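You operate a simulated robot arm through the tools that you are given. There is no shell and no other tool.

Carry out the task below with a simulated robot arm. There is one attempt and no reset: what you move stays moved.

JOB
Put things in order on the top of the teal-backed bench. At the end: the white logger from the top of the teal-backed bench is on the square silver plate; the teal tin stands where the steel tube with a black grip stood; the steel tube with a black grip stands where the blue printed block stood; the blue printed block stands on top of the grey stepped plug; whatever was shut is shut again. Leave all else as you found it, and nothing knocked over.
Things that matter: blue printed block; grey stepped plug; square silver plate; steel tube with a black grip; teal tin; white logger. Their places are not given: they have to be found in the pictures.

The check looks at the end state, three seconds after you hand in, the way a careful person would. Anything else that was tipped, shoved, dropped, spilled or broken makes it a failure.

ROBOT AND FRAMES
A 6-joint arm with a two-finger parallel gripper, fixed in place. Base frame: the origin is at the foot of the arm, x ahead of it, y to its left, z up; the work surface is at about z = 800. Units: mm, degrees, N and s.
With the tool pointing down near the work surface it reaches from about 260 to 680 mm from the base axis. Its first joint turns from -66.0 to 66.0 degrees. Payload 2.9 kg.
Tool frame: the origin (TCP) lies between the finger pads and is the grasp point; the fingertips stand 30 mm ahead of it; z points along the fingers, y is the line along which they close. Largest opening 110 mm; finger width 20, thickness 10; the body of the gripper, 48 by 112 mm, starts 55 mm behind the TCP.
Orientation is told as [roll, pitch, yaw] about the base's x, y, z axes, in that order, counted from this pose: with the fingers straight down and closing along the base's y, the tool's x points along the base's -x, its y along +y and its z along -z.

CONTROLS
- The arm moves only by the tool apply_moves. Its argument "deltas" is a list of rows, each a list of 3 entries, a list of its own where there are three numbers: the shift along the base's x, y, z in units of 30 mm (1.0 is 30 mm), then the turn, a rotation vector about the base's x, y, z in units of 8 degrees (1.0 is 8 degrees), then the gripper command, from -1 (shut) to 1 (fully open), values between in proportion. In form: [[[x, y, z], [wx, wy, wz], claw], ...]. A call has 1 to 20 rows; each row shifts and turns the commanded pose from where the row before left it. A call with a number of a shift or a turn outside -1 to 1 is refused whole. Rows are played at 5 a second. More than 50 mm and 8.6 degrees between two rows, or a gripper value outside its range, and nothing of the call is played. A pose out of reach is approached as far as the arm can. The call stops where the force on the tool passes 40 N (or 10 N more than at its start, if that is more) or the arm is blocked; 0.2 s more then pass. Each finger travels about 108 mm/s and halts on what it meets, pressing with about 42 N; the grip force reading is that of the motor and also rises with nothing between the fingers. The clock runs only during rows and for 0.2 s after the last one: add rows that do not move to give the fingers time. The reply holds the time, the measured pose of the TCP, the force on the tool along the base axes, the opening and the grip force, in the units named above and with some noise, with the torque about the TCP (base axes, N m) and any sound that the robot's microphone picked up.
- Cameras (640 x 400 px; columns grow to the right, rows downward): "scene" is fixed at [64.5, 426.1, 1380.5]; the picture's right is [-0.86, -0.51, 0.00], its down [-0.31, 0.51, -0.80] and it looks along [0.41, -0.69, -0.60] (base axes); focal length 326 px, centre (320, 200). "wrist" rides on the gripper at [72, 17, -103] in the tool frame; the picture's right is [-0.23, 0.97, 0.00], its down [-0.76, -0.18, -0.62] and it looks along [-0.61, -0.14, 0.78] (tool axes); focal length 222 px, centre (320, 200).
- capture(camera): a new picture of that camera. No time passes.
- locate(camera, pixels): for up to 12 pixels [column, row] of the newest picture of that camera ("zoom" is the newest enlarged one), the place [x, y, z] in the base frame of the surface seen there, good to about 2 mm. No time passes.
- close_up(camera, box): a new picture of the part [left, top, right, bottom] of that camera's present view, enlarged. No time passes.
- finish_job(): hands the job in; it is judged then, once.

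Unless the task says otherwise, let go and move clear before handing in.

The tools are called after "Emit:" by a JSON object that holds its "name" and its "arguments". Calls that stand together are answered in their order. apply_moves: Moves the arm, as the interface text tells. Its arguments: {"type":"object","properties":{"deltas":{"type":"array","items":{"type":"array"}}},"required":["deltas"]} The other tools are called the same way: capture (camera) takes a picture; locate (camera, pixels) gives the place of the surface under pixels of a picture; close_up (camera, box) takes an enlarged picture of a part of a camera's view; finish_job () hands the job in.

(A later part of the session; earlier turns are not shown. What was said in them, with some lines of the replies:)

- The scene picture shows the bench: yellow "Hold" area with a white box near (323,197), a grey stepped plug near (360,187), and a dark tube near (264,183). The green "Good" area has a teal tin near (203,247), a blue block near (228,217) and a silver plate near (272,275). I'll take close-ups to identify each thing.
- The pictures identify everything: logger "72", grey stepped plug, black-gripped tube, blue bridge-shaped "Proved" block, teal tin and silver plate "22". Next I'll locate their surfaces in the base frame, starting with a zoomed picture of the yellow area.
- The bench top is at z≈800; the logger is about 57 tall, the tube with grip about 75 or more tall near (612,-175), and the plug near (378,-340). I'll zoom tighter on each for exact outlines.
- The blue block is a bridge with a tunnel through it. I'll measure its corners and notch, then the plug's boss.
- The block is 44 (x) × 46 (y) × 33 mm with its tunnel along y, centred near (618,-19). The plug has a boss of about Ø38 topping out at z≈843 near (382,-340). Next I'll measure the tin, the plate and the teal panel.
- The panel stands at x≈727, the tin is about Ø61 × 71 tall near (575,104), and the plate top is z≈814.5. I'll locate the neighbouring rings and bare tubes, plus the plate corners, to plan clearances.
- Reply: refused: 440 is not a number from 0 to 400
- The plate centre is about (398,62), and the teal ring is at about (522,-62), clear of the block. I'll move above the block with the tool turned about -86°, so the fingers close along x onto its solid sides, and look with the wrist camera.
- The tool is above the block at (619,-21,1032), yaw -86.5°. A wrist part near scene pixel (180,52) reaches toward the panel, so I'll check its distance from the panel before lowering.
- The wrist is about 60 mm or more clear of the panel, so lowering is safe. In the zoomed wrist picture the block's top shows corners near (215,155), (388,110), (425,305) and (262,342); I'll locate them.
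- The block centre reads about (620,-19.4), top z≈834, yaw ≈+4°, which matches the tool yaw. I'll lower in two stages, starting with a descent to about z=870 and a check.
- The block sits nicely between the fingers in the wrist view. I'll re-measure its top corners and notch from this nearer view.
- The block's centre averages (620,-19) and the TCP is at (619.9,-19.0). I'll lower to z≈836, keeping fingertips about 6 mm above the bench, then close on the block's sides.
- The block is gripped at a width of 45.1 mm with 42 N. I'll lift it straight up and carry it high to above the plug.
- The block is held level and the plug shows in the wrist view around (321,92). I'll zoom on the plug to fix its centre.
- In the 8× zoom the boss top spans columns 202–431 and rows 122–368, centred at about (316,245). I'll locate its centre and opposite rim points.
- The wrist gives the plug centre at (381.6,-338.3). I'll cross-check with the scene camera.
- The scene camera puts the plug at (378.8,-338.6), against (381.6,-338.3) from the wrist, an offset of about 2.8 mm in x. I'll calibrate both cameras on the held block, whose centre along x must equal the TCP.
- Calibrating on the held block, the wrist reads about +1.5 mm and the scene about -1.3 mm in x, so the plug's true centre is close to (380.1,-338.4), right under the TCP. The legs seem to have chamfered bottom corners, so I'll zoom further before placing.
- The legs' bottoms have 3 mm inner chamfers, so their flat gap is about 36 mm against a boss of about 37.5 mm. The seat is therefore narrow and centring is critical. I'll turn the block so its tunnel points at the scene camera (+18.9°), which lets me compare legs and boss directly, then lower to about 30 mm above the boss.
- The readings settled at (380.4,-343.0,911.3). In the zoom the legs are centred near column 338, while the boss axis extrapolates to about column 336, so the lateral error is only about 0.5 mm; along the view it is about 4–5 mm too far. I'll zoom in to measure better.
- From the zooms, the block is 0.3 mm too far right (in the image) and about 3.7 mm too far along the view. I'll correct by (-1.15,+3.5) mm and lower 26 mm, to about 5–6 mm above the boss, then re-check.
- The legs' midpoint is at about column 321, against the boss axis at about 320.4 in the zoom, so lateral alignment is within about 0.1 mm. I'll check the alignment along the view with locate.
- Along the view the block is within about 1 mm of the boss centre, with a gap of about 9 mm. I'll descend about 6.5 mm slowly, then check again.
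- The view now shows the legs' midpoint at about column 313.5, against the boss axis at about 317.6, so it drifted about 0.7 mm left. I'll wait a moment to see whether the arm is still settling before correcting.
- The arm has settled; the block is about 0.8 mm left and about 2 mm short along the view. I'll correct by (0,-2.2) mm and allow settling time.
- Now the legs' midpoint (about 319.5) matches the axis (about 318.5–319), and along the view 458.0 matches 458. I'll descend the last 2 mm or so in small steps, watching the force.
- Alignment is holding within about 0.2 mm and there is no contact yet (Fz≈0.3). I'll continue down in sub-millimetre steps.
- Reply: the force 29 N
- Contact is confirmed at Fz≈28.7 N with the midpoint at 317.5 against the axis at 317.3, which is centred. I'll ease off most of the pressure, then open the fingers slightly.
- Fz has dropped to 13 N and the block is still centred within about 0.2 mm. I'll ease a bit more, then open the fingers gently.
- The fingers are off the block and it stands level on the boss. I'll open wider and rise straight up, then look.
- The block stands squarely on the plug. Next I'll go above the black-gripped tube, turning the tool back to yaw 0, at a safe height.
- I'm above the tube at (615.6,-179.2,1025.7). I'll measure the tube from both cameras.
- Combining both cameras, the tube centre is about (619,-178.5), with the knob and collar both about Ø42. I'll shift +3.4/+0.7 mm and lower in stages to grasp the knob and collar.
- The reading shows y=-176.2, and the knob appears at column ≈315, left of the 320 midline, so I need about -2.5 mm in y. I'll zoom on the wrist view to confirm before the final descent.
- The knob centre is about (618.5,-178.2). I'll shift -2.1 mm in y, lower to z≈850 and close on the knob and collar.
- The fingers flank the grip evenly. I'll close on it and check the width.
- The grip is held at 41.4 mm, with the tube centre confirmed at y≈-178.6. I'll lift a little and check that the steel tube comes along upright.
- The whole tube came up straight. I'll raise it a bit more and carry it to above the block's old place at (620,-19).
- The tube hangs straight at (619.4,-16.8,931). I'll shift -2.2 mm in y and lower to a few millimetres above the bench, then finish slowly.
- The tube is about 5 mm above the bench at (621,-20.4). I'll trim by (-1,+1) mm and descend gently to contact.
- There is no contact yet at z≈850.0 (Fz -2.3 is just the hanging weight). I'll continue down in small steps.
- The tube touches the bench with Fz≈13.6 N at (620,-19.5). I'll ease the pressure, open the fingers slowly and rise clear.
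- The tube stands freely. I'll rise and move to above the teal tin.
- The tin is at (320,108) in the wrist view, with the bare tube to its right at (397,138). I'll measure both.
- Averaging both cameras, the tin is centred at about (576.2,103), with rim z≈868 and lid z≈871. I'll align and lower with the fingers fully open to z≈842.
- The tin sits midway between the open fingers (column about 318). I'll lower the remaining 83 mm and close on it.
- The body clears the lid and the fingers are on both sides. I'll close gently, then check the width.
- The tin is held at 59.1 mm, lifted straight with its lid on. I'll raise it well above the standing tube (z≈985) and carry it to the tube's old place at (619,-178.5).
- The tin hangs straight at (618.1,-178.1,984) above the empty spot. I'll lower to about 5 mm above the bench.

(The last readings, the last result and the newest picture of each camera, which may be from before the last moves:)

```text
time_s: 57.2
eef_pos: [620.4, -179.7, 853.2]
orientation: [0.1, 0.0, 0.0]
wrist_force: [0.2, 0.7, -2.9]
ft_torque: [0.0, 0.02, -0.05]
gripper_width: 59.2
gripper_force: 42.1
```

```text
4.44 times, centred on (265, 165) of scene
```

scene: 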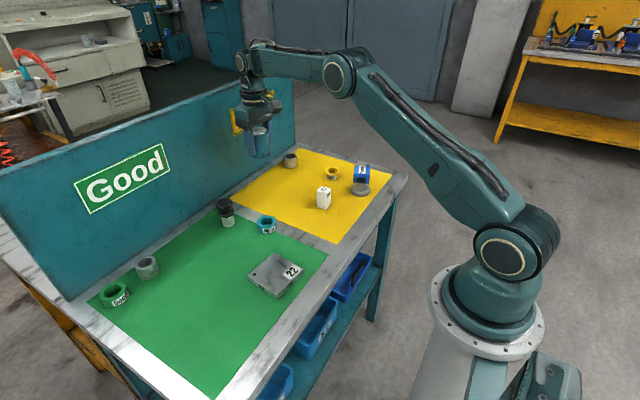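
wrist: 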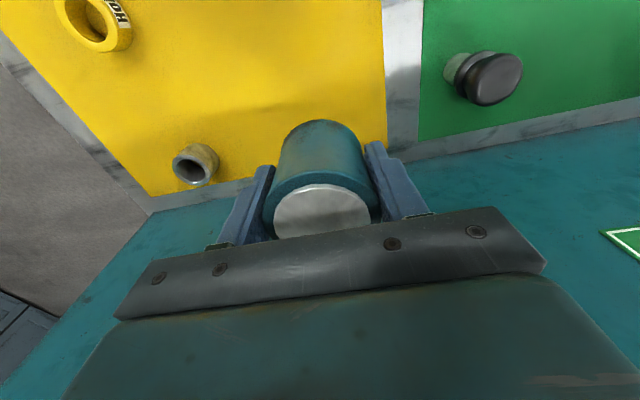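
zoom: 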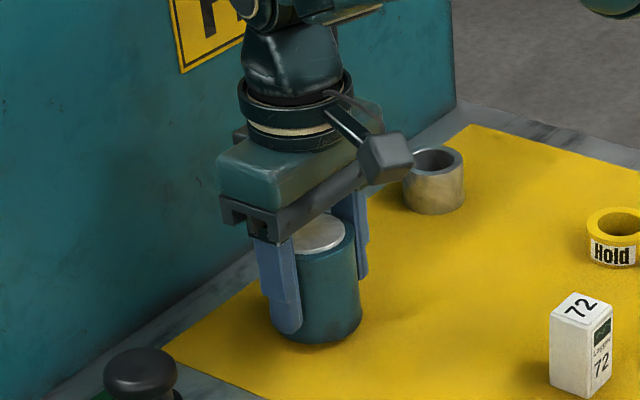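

The tin is about 8 mm above the bench at (620.4,-179.7). I'll trim by (-1.8,+1) mm and descend gently to contact.

Emit:
{"name": "apply_moves", "arguments": {"deltas": [[[-0.06, 0.035, -0.08], [0, 0, 0], -1], [[0, 0, -0.08], [0, 0, 0], -1], [[0, 0, 0], [0, 0, 0], -1], [[0, 0, 0], [0, 0, 0], -1], [[0, 0, 0], [0, 0, 0], -1]]}}

Emit:
{"name": "apply_moves", "arguments": {"deltas": [[[0, 0, -0.05], [0, 0, 0], -1], [[0, 0, 0], [0, 0, 0], -1], [[0, 0, 0], [0, 0, 0], -1]]}}

```text
time_s: 58.4
eef_pos: [617.7, -177.5, 847.7]
orientation: [0.0, -0.1, 0.1]
wrist_force: [-0.5, 0.5, -2.6]
ft_torque: [0.0, 0.01, 0.02]
gripper_width: 59.1
gripper_force: 41.9
```

```text
time_s: 59.2
eef_pos: [616.4, -176.8, 845.4]
orientation: [-0.1, -0.1, 0.1]
wrist_force: [0.2, 0.4, -2.6]
ft_torque: [0.02, 0.01, -0.01]
gripper_width: 58.8
gripper_force: 42.1
```

There is no contact yet at z≈845.4, and the TCP drifted to (616.4,-176.8). I'll trim by (+1.8,-1.6) mm before setting down.

Emit:
{"name": "apply_moves", "arguments": {"deltas": [[[0.06, -0.053, 0], [0, 0, 0], -1], [[0, 0, 0], [0, 0, 0], -1], [[0, 0, 0], [0, 0, 0], -1], [[0, 0, 0], [0, 0, 0], -1]]}}

Emit:
{"name": "apply_moves", "arguments": {"deltas": [[[0, 0, -0.03], [0, 0, 0], -1], [[0, 0, 0], [0, 0, 0], -1], [[0, 0, 0], [0, 0, 0], -1]]}}

```text
time_s: 60.2
eef_pos: [619.6, -178.6, 845.1]
orientation: [-0.1, 0.1, -0.1]
wrist_force: [0.6, -0.1, -1.4]
ft_torque: [-0.02, -0.06, 0.0]
gripper_width: 59.3
gripper_force: 42.2
```

```text
time_s: 61.0
eef_pos: [618.0, -179.8, 844.8]
orientation: [0.0, 0.0, 0.1]
wrist_force: [-0.6, -0.3, -1.9]
ft_torque: [-0.02, 0.01, -0.02]
gripper_width: 59.0
gripper_force: 42.1
```

The TCP is now about (618.5,-179) and still hanging free. I'll continue down in small steps until contact.

Emit:
{"name": "apply_moves", "arguments": {"deltas": [[[0, 0, -0.03], [0, 0, 0], -1], [[0, 0, 0], [0, 0, 0], -1], [[0, 0, 0], [0, 0, 0], -1]]}}

Emit:
{"name": "apply_moves", "arguments": {"deltas": [[[0, 0, -0.03], [0, 0, 0], -1], [[0, 0, 0], [0, 0, 0], -1], [[0, 0, 0], [0, 0, 0], -1]]}}

Emit:
{"name": "close_up", "arguments": {"camera": "scene", "box": [235, 150, 295, 210]}}

```text
time_s: 61.8
eef_pos: [619.7, -179.3, 844.2]
orientation: [-0.1, -0.1, 0.0]
wrist_force: [-0.1, -0.5, -2.3]
ft_torque: [0.01, 0.03, 0.01]
gripper_width: 59.2
gripper_force: 41.9
```

```text
time_s: 62.6
eef_pos: [619.0, -180.3, 845.5]
orientation: [0.0, -0.1, -0.1]
wrist_force: [-2.4, 1.5, 5.7]
ft_torque: [0.05, 0.2, -0.01]
gripper_width: 59.2
gripper_force: 41.9
```

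```text
6.67 times, centred on (265, 180) of scene
```

zoom: 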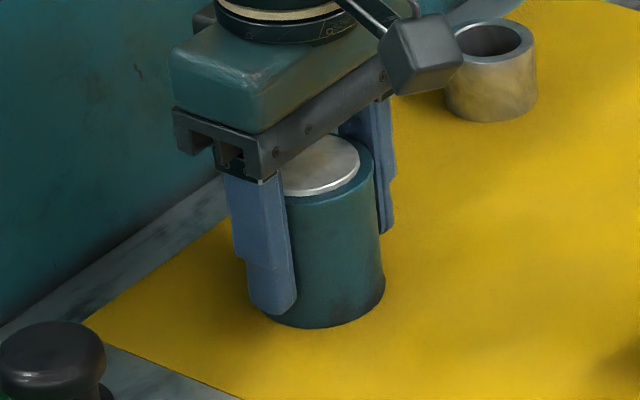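

The tin has touched down lightly at about (619,-179.5). I'll release slowly and rise clear.

Emit:
{"name": "apply_moves", "arguments": {"deltas": [[[0, 0, 0.01], [0, 0, 0], -1], [[0, 0, 0], [0, 0, 0], 0.14], [[0, 0, 0], [0, 0, 0], 0.14], [[0, 0, 0], [0, 0, 0], 0.6], [[0, 0, 0], [0, 0, 0], 0.6], [[0, 0, 0.3], [0, 0, 0], 0.6], [[0, 0, 0.7], [0, 0, 0], 0.6], [[0, 0, 1], [0, 0, 0], 0.6], [[0, 0, 1], [0, 0, 0], 0.6], [[0, 0, 1], [0, 0, 0], 0.6], [[0, 0, 1], [0, 0, 0], 0.6], [[0, 0, 0], [0, 0, 0], 0.6]]}}

Emit:
{"name": "capture", "arguments": {"camera": "scene"}}

Emit:
{"name": "capture", "arguments": {"camera": "wrist"}}

```text
time_s: 65.2
eef_pos: [618.8, -179.3, 993.8]
orientation: [0.0, 0.0, 0.0]
wrist_force: [0.2, 0.3, -0.6]
ft_torque: [-0.01, 0.0, 0.0]
gripper_width: 88.1
gripper_force: 0.1
```

```text
taken
```

scene: 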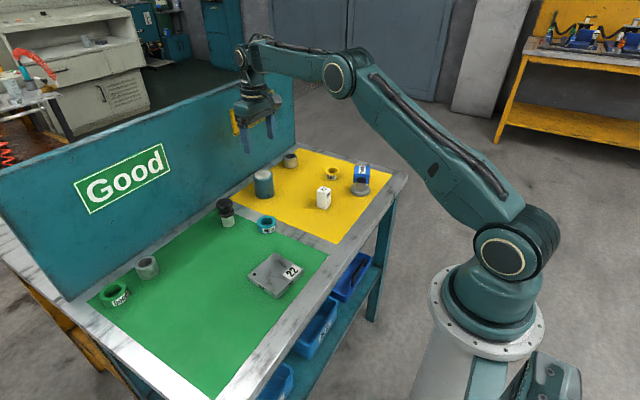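

```text
taken
```

wrist: 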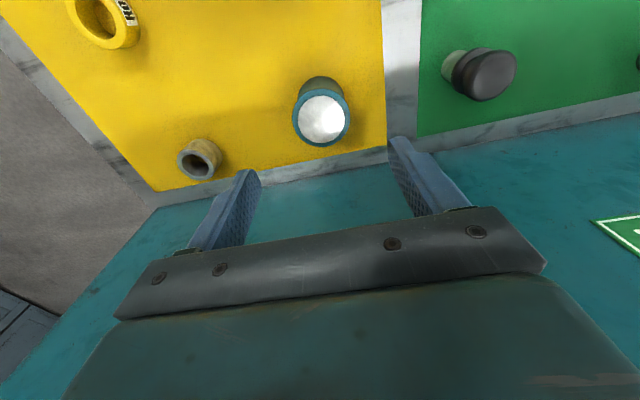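

The tin stands where the tube was. Next is the logger: I'll fly to above it at about (438,-217).

Emit:
{"name": "apply_moves", "arguments": {"deltas": [[[-0.5, -0.1, 0], [0, 0, 0], 0.3], [[-0.92, -0.19, 0], [0, 0, 0], 0.3], [[-0.92, -0.19, 0], [0, 0, 0], 0.3], [[-0.92, -0.19, 0], [0, 0, 0], 0.3], [[-0.92, -0.19, 0], [0, 0, 0], 0.3], [[-0.92, -0.19, 0], [0, 0, 0], 0.3], [[-0.92, -0.19, 0], [0, 0, 0], 0.3], [[0, 0, 0], [0, 0, 0], 0.3], [[0, 0, 0], [0, 0, 0], 0.3]]}}

Emit:
{"name": "capture", "arguments": {"camera": "wrist"}}

Emit:
{"name": "close_up", "arguments": {"camera": "wrist", "box": [280, 70, 360, 150]}}

Emit:
{"name": "close_up", "arguments": {"camera": "scene", "box": [308, 180, 340, 215]}}

```text
time_s: 67.2
eef_pos: [437.9, -216.6, 995.9]
orientation: [0.0, 0.0, 0.0]
wrist_force: [-0.2, 0.3, -0.2]
ft_torque: [0.0, 0.03, 0.01]
gripper_width: 71.6
gripper_force: 0.0
```

```text
taken
```

wrist: 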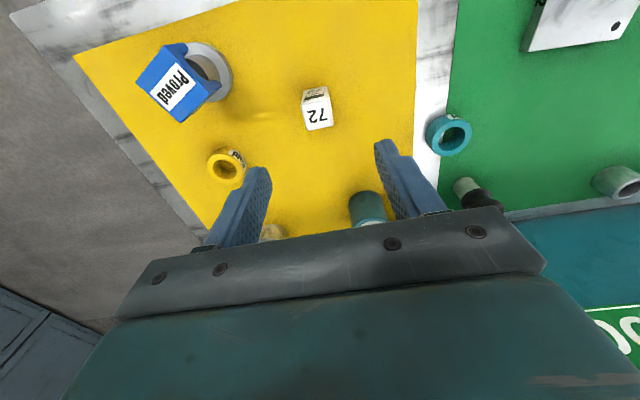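

```text
5.00 times, centred on (320, 110) of wrist
```

zoom: 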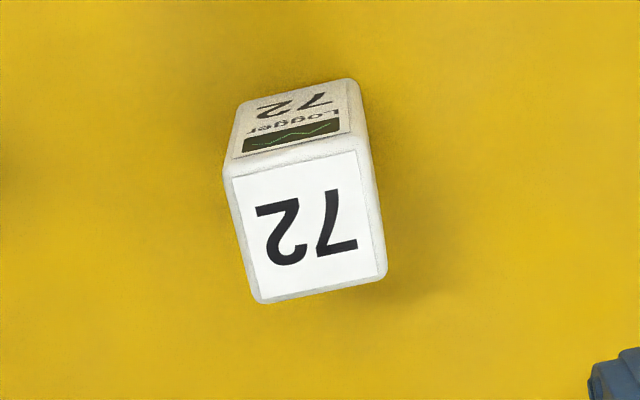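

```text
11.43 times, centred on (324, 198) of scene
```

zoom: 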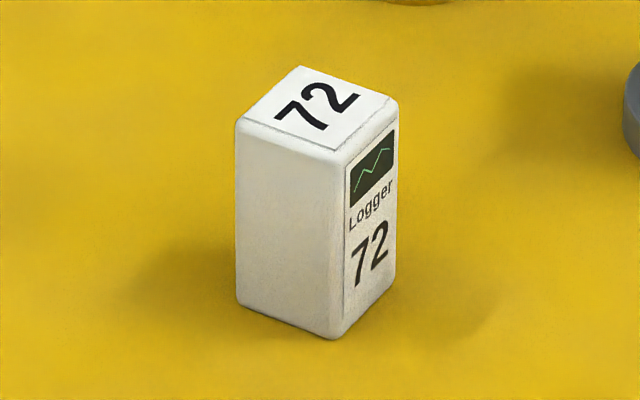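

The logger is clear between the fingers. I'll locate its top corners from both views.

Emit:
{"name": "locate", "arguments": {"camera": "zoom", "pixels": [[301, 72], [245, 120], [334, 150], [388, 102], [318, 110], [242, 290], [333, 325], [393, 280], [290, 220], [370, 200]]}}

Emit:
{"name": "close_up", "arguments": {"camera": "wrist", "box": [280, 70, 360, 150]}}

Emit:
{"name": "locate", "arguments": {"camera": "zoom", "pixels": [[232, 180], [358, 152], [382, 272], [262, 298], [308, 225], [240, 110], [350, 85], [297, 163], [320, 285], [245, 240], [372, 215]]}}

```text
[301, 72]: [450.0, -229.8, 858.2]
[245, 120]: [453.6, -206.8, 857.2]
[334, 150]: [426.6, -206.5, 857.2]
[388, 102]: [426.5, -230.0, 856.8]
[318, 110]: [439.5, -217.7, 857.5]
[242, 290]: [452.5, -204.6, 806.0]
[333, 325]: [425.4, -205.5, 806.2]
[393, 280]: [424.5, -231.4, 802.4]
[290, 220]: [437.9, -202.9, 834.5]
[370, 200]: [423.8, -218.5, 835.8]
```

```text
5.00 times, centred on (320, 110) of wrist
```

zoom: 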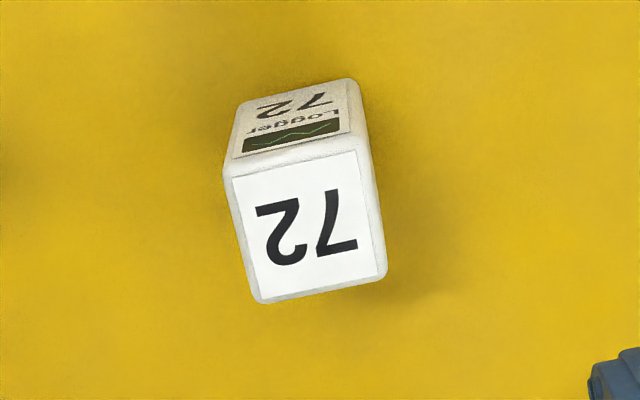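

```text
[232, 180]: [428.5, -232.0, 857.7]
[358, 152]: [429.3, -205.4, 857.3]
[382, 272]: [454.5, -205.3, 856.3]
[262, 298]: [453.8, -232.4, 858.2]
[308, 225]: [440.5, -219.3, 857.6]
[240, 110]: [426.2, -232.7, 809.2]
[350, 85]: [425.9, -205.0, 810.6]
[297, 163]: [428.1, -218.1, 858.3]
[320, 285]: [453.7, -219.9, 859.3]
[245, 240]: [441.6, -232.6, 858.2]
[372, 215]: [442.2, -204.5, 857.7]
```

The logger's centre is about (440.3,-218.5), about 28 mm square, aligned with the base axes, top z≈857.5. I'll align and lower to z≈880 first.

Emit:
{"name": "apply_moves", "arguments": {"deltas": [[[0.08, -0.063, 0], [0, 0, 0], 0.3], [[0, 0, -0.7], [0, 0, 0], 0.3], [[0, 0, -0.8], [0, 0, 0], 0.3], [[0, 0, -0.8], [0, 0, 0], 0.3], [[0, 0, -0.8], [0, 0, 0], 0.3], [[0, 0, -0.7], [0, 0, 0], 0.3], [[0, 0, 0], [0, 0, 0], 0.3], [[0, 0, 0], [0, 0, 0], 0.3]]}}

Emit:
{"name": "capture", "arguments": {"camera": "wrist"}}

Emit:
{"name": "close_up", "arguments": {"camera": "scene", "box": [290, 150, 370, 220]}}

```text
time_s: 69.0
eef_pos: [440.6, -218.0, 878.4]
orientation: [0.0, 0.0, 0.0]
wrist_force: [0.1, -0.2, -0.5]
ft_torque: [0.02, 0.0, -0.04]
gripper_width: 71.4
gripper_force: 0.1
```

```text
taken
```

wrist: 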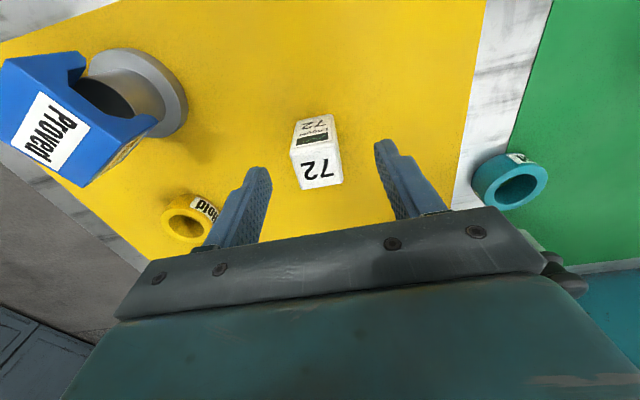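

```text
5.71 times, centred on (330, 185) of scene
```

zoom: 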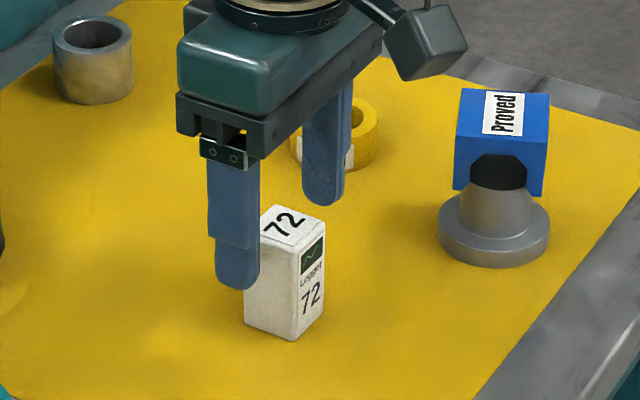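

The logger is centred between the fingers and the plug is well clear. I'll lower to z≈840 and close.

Emit:
{"name": "apply_moves", "arguments": {"deltas": [[[0, -0.01, -0.65], [0, 0, 0], 0.3], [[0, 0, -0.65], [0, 0, 0], 0.3], [[0, 0, 0], [0, 0, 0], 0.3], [[0, 0, 0], [0, 0, 0], -0.3], [[0, 0, 0], [0, 0, 0], -0.3], [[0, 0, 0], [0, 0, 0], -1], [[0, 0, 0], [0, 0, 0], -1], [[0, 0, 0], [0, 0, 0], -1]]}}

Emit:
{"name": "apply_moves", "arguments": {"deltas": [[[0, 0, 0.3], [0, 0, 0], -1], [[0, 0, 0.5], [0, 0, 0], -1], [[0, 0, 0.6], [0, 0, 0], -1], [[0, 0, 0], [0, 0, 0], -1], [[0, 0, 0], [0, 0, 0], -1]]}}

Emit:
{"name": "close_up", "arguments": {"camera": "scene", "box": [290, 140, 370, 220]}}

```text
time_s: 70.8
eef_pos: [441.5, -218.5, 840.3]
orientation: [0.0, -0.1, 0.0]
wrist_force: [0.3, 0.7, 0.4]
ft_torque: [0.01, -0.01, 0.01]
gripper_width: 30.1
gripper_force: 41.8
```

```text
time_s: 72.0
eef_pos: [441.1, -217.8, 882.4]
orientation: [0.0, 0.0, 0.0]
wrist_force: [0.1, 0.2, -0.4]
ft_torque: [0.01, 0.02, -0.01]
gripper_width: 30.1
gripper_force: 42.3
```

```text
5.00 times, centred on (330, 180) of scene
```

zoom: 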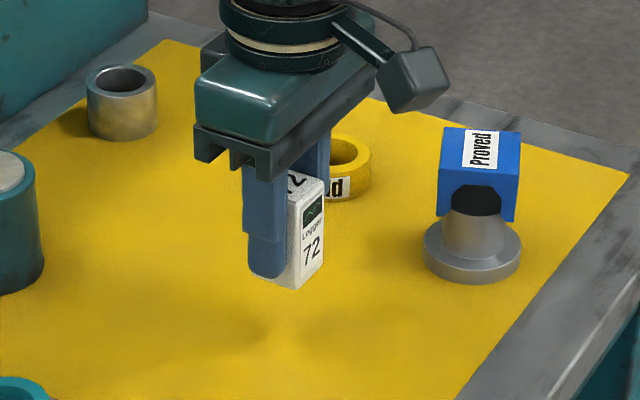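

The logger is held at 30.1 mm and hangs upright. I'll carry it at z≈930 to above the plate centre (399,62).

Emit:
{"name": "apply_moves", "arguments": {"deltas": [[[0, 0, 0.8], [0, 0, 0], -1], [[0, 0, 0.8], [0, 0, 0], -1], [[-0.06, 0.4, 0], [0, 0, 0], -1], [[-0.13, 0.85, 0], [0, 0, 0], -1], [[-0.13, 0.85, 0], [0, 0, 0], -1], [[-0.13, 0.85, 0], [0, 0, 0], -1], [[-0.13, 0.85, 0], [0, 0, 0], -1], [[-0.13, 0.85, 0], [0, 0, 0], -1], [[-0.13, 0.85, 0], [0, 0, 0], -1], [[-0.13, 0.85, 0], [0, 0, 0], -1], [[-0.13, 0.85, 0], [0, 0, 0], -1], [[-0.13, 0.85, 0], [0, 0, 0], -1], [[-0.13, 0.85, 0], [0, 0, 0], -1], [[-0.04, 0.44, 0], [0, 0, 0], -1], [[0, 0, 0], [0, 0, 0], -1], [[0, 0, 0], [0, 0, 0], -1]]}}

Emit:
{"name": "capture", "arguments": {"camera": "scene"}}

Emit:
{"name": "capture", "arguments": {"camera": "wrist"}}

```text
time_s: 75.4
eef_pos: [399.6, 61.4, 931.2]
orientation: [0.0, 0.0, 0.0]
wrist_force: [-0.1, -0.1, -0.6]
ft_torque: [0.0, 0.01, 0.0]
gripper_width: 30.2
gripper_force: 42.2
```

```text
taken
```

scene: 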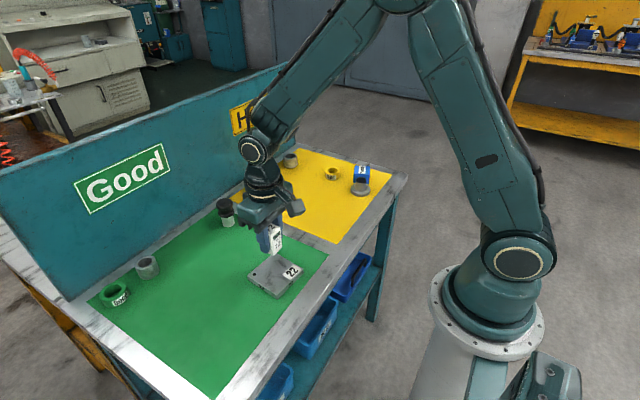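

```text
taken
```

wrist: 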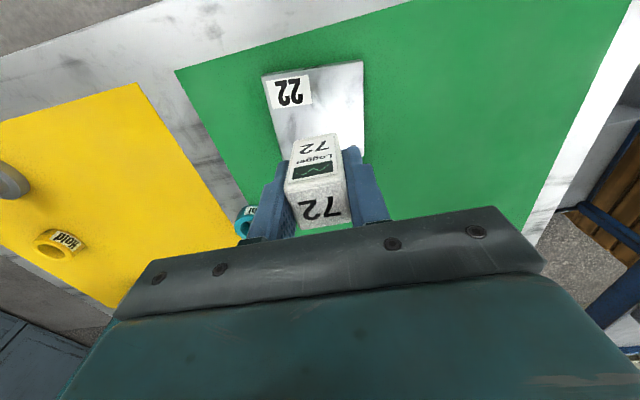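

The logger is over the plate at (399.6,61.4,931). I'll lower to about 4–5 mm above the plate, then check.

Emit:
{"name": "apply_moves", "arguments": {"deltas": [[[-0.02, 0.02, -0.6], [0, 0, 0], -1], [[0, 0, -0.6], [0, 0, 0], -1], [[0, 0, -0.6], [0, 0, 0], -1], [[0, 0, -0.55], [0, 0, 0], -1], [[0, 0, 0], [0, 0, 0], -1], [[0, 0, 0], [0, 0, 0], -1]]}}

Emit:
{"name": "close_up", "arguments": {"camera": "scene", "box": [230, 210, 320, 310]}}

Emit:
{"name": "capture", "arguments": {"camera": "wrist"}}

```text
time_s: 76.8
eef_pos: [399.6, 61.0, 859.7]
orientation: [0.0, -0.1, -0.2]
wrist_force: [0.0, 0.9, -0.7]
ft_torque: [0.0, -0.02, 0.04]
gripper_width: 30.4
gripper_force: 41.6
```

```text
4.00 times, centred on (275, 260) of scene
```

zoom: 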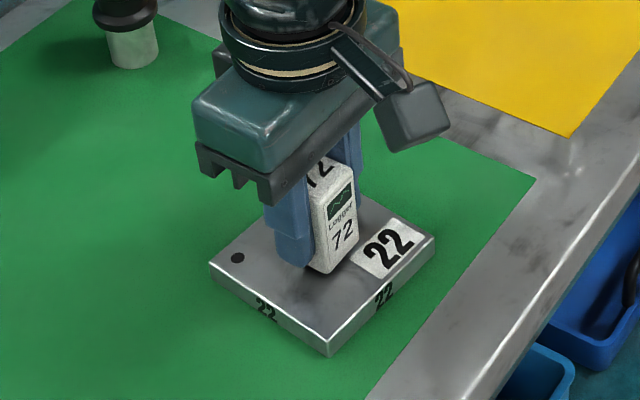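

```text
taken
```

wrist: 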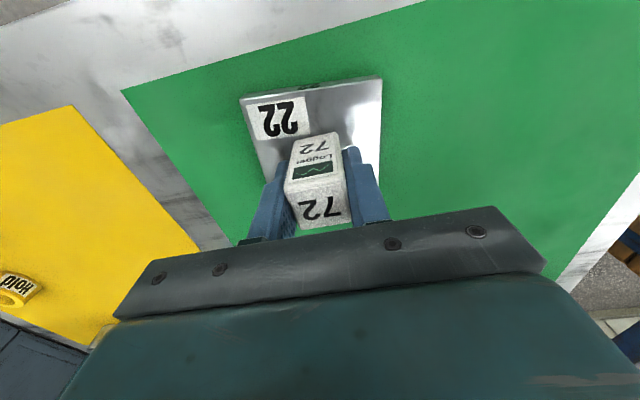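

The logger is centred over the plate with about a 5 mm gap. I'll descend gently to contact.

Emit:
{"name": "apply_moves", "arguments": {"deltas": [[[0, 0, -0.05], [0, 0, 0], -1], [[0, 0, -0.05], [0, 0, 0], -1], [[0, 0, 0], [0, 0, 0], -1], [[0, 0, 0], [0, 0, 0], -1]]}}

Emit:
{"name": "apply_moves", "arguments": {"deltas": [[[0, 0, -0.03], [0, 0, 0], -1], [[0, 0, 0], [0, 0, 0], -1], [[0, 0, 0], [0, 0, 0], -1]]}}

Emit:
{"name": "apply_moves", "arguments": {"deltas": [[[0, 0, -0.03], [0, 0, 0], -1], [[0, 0, 0], [0, 0, 0], -1], [[0, 0, 0], [0, 0, 0], -1]]}}

```text
time_s: 77.8
eef_pos: [397.6, 61.4, 856.3]
orientation: [0.0, 0.0, 0.1]
wrist_force: [0.4, 0.0, -0.5]
ft_torque: [0.0, 0.02, 0.02]
gripper_width: 30.1
gripper_force: 41.8
```

```text
time_s: 78.6
eef_pos: [397.7, 61.2, 856.6]
orientation: [0.0, 0.2, 0.0]
wrist_force: [-0.4, 0.3, -0.6]
ft_torque: [0.02, 0.03, -0.02]
gripper_width: 30.3
gripper_force: 42.0
```

```text
time_s: 79.4
eef_pos: [398.0, 61.2, 856.2]
orientation: [0.0, 0.1, 0.0]
wrist_force: [-5.0, -1.5, 15.2]
ft_torque: [-0.13, 0.25, -0.02]
gripper_width: 30.2
gripper_force: 41.9
```

Contact with the plate is at Fz≈15 N. I'll ease off, release gently, and check before rising.

Emit:
{"name": "apply_moves", "arguments": {"deltas": [[[0, 0, 0.02], [0, 0, 0], -1], [[0, 0, 0], [0, 0, 0], -1], [[0, 0, 0], [0, 0, 0], -0.36], [[0, 0, 0], [0, 0, 0], -0.36], [[0, 0, 0], [0, 0, 0], 0], [[0, 0, 0], [0, 0, 0], 0]]}}

Emit:
{"name": "close_up", "arguments": {"camera": "scene", "box": [230, 210, 320, 310]}}

```text
time_s: 80.8
eef_pos: [398.3, 61.7, 856.2]
orientation: [0.0, 0.0, 0.0]
wrist_force: [-0.5, 0.0, -0.4]
ft_torque: [0.0, 0.0, 0.03]
gripper_width: 55.2
gripper_force: 0.1
```

```text
4.00 times, centred on (275, 260) of scene
```

zoom: 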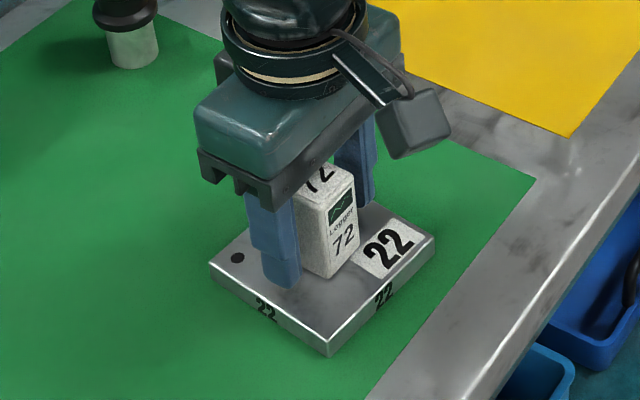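

The logger stands on the plate with the fingers off. I'll rise straight up and back to a clear pose, then inspect everything.

Emit:
{"name": "apply_moves", "arguments": {"deltas": [[[0, 0, 0.3], [0, 0, 0], 0], [[0, 0, 0.6], [0, 0, 0], 0], [[0, 0, 1], [0, 0, 0], 0], [[0, 0, 1], [0, 0, 0], 0], [[0, 0, 1], [0, 0, 0], 0], [[0, 0, 1], [0, 0, 0], 0], [[0, 0, 1], [0, 0, 0], 0], [[0, 0, 1], [0, 0, 0], 0], [[0, 0, 1], [0, 0, 0], 0], [[0, 0, 0], [0, 0, 0], 0], [[0, 0, 0], [0, 0, 0], 0]]}}

Emit:
{"name": "capture", "arguments": {"camera": "scene"}}

Emit:
{"name": "close_up", "arguments": {"camera": "scene", "box": [230, 140, 400, 240]}}

Emit:
{"name": "close_up", "arguments": {"camera": "scene", "box": [80, 190, 320, 340]}}

Emit:
{"name": "capture", "arguments": {"camera": "wrist"}}

```text
time_s: 83.2
eef_pos: [397.7, 63.2, 1094.3]
orientation: [0.0, 0.1, -0.1]
wrist_force: [0.4, 0.1, 0.2]
ft_torque: [0.03, 0.0, -0.02]
gripper_width: 54.9
gripper_force: 0.0
```

```text
taken
```

scene: 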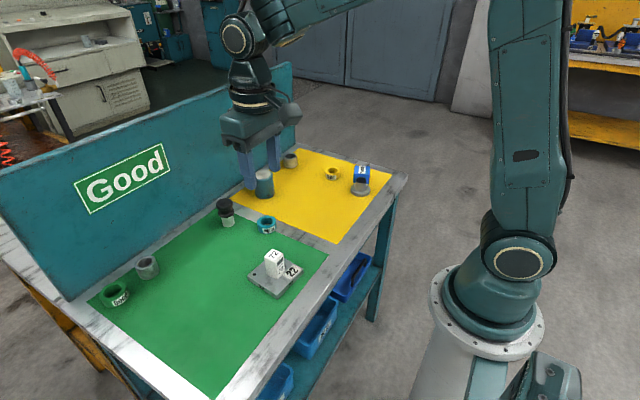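

```text
3.76 times, centred on (315, 190) of scene
```

zoom: 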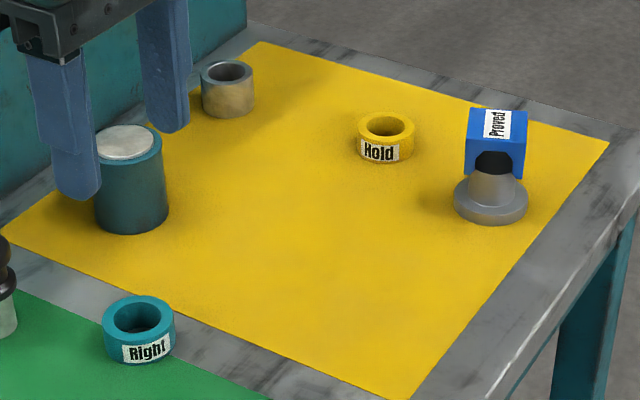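

```text
2.67 times, centred on (200, 265) of scene
```

zoom: 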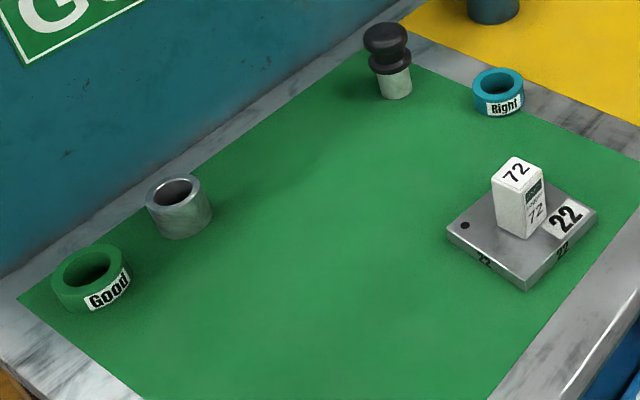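

```text
taken
```

wrist: 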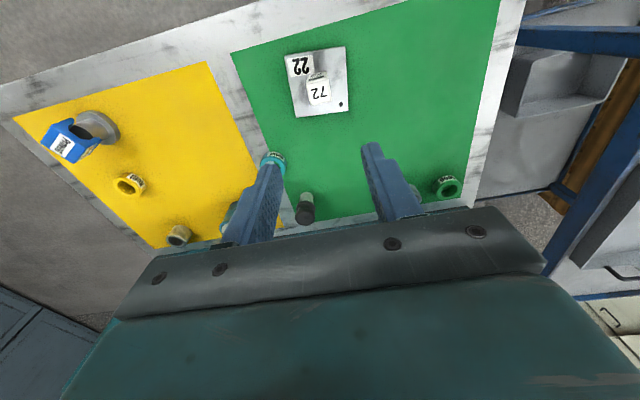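

All items appear in place: block on plug, tin at the tube's spot, tube at the block's spot, logger on plate. I'll do one last check that the block hasn't shifted, and verify the tin's and tube's positions.

Emit:
{"name": "close_up", "arguments": {"camera": "scene", "box": [340, 160, 380, 200]}}

Emit:
{"name": "locate", "arguments": {"camera": "zoom", "pixels": [[270, 60], [260, 140], [415, 70], [410, 150], [340, 100]]}}

Emit:
{"name": "close_up", "arguments": {"camera": "scene", "box": [205, 190, 255, 235]}}

Emit:
{"name": "locate", "arguments": {"camera": "zoom", "pixels": [[278, 95], [278, 140], [300, 260], [300, 300]]}}

Emit:
{"name": "locate", "arguments": {"camera": "scene", "pixels": [[264, 190], [264, 176], [265, 184], [274, 255], [276, 262]]}}

```text
10.00 times, centred on (360, 180) of scene
```

zoom: 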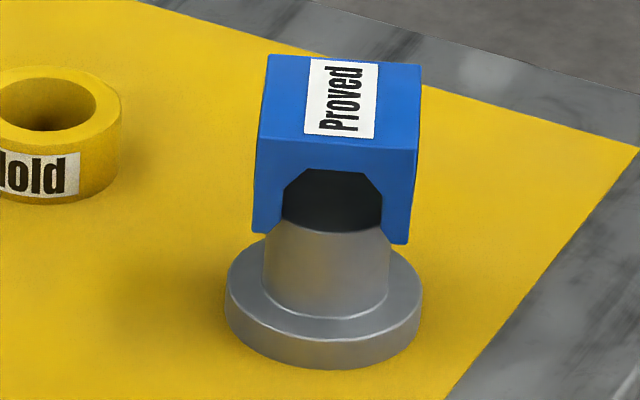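

```text
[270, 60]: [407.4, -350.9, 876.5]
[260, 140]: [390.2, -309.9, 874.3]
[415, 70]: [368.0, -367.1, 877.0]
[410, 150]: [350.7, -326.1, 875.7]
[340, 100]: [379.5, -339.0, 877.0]
```

```text
8.89 times, centred on (230, 212) of scene
```

zoom: 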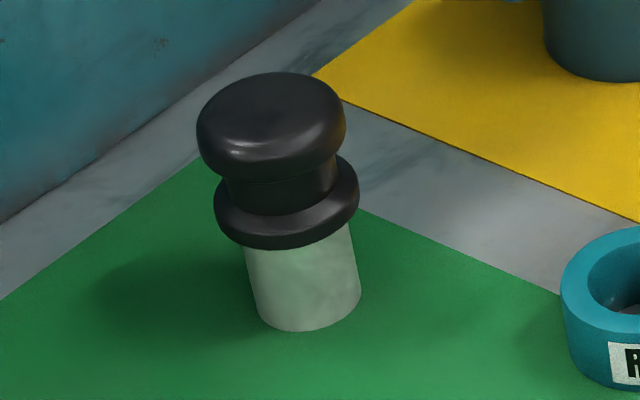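

```text
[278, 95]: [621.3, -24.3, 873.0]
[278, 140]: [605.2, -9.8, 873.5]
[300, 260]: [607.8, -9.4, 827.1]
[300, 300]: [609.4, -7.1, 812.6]
```

```text
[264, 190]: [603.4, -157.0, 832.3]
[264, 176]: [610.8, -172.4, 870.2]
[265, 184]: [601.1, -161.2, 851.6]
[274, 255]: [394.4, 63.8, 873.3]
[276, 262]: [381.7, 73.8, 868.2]
```

The block's top is level at z≈876–877, and it is in the same image position as just after release. The tube stands at about (619,-19), the tin at about (619,-179) and the logger on the plate. The arm is clear, so I'm handing in.

Emit:
{"name": "finish_job", "arguments": {}}

```text
The job is handed in.
```

The job is handed in, and the last pictures show every item where you asked, upright and with the arm clear. I haven't been told the result of the check.

| Item | Now standing | Position |
|---|---|---|
| White logger "72" | on the square silver plate, near its centre | about (398, 62) |
| Teal tin | where the steel tube with a black grip stood | about (619, -179) |
| Steel tube with a black grip | where the blue printed block stood | about (619, -19) |
| Blue printed block | on top of the grey stepped plug, level | about (380, -339) |

- **Block on the plug:** this is the least certain part. The block's legs rest on only about 1 mm of the plug's rim on each side. It had not moved between release and my last picture, about a minute later.
- **Block direction:** the block now sits turned about 19° from the direction it faced before.
- **Everything else:** I opened nothing, so there was nothing to shut again. The three rings and the two bare tubes looked untouched in the last pictures.
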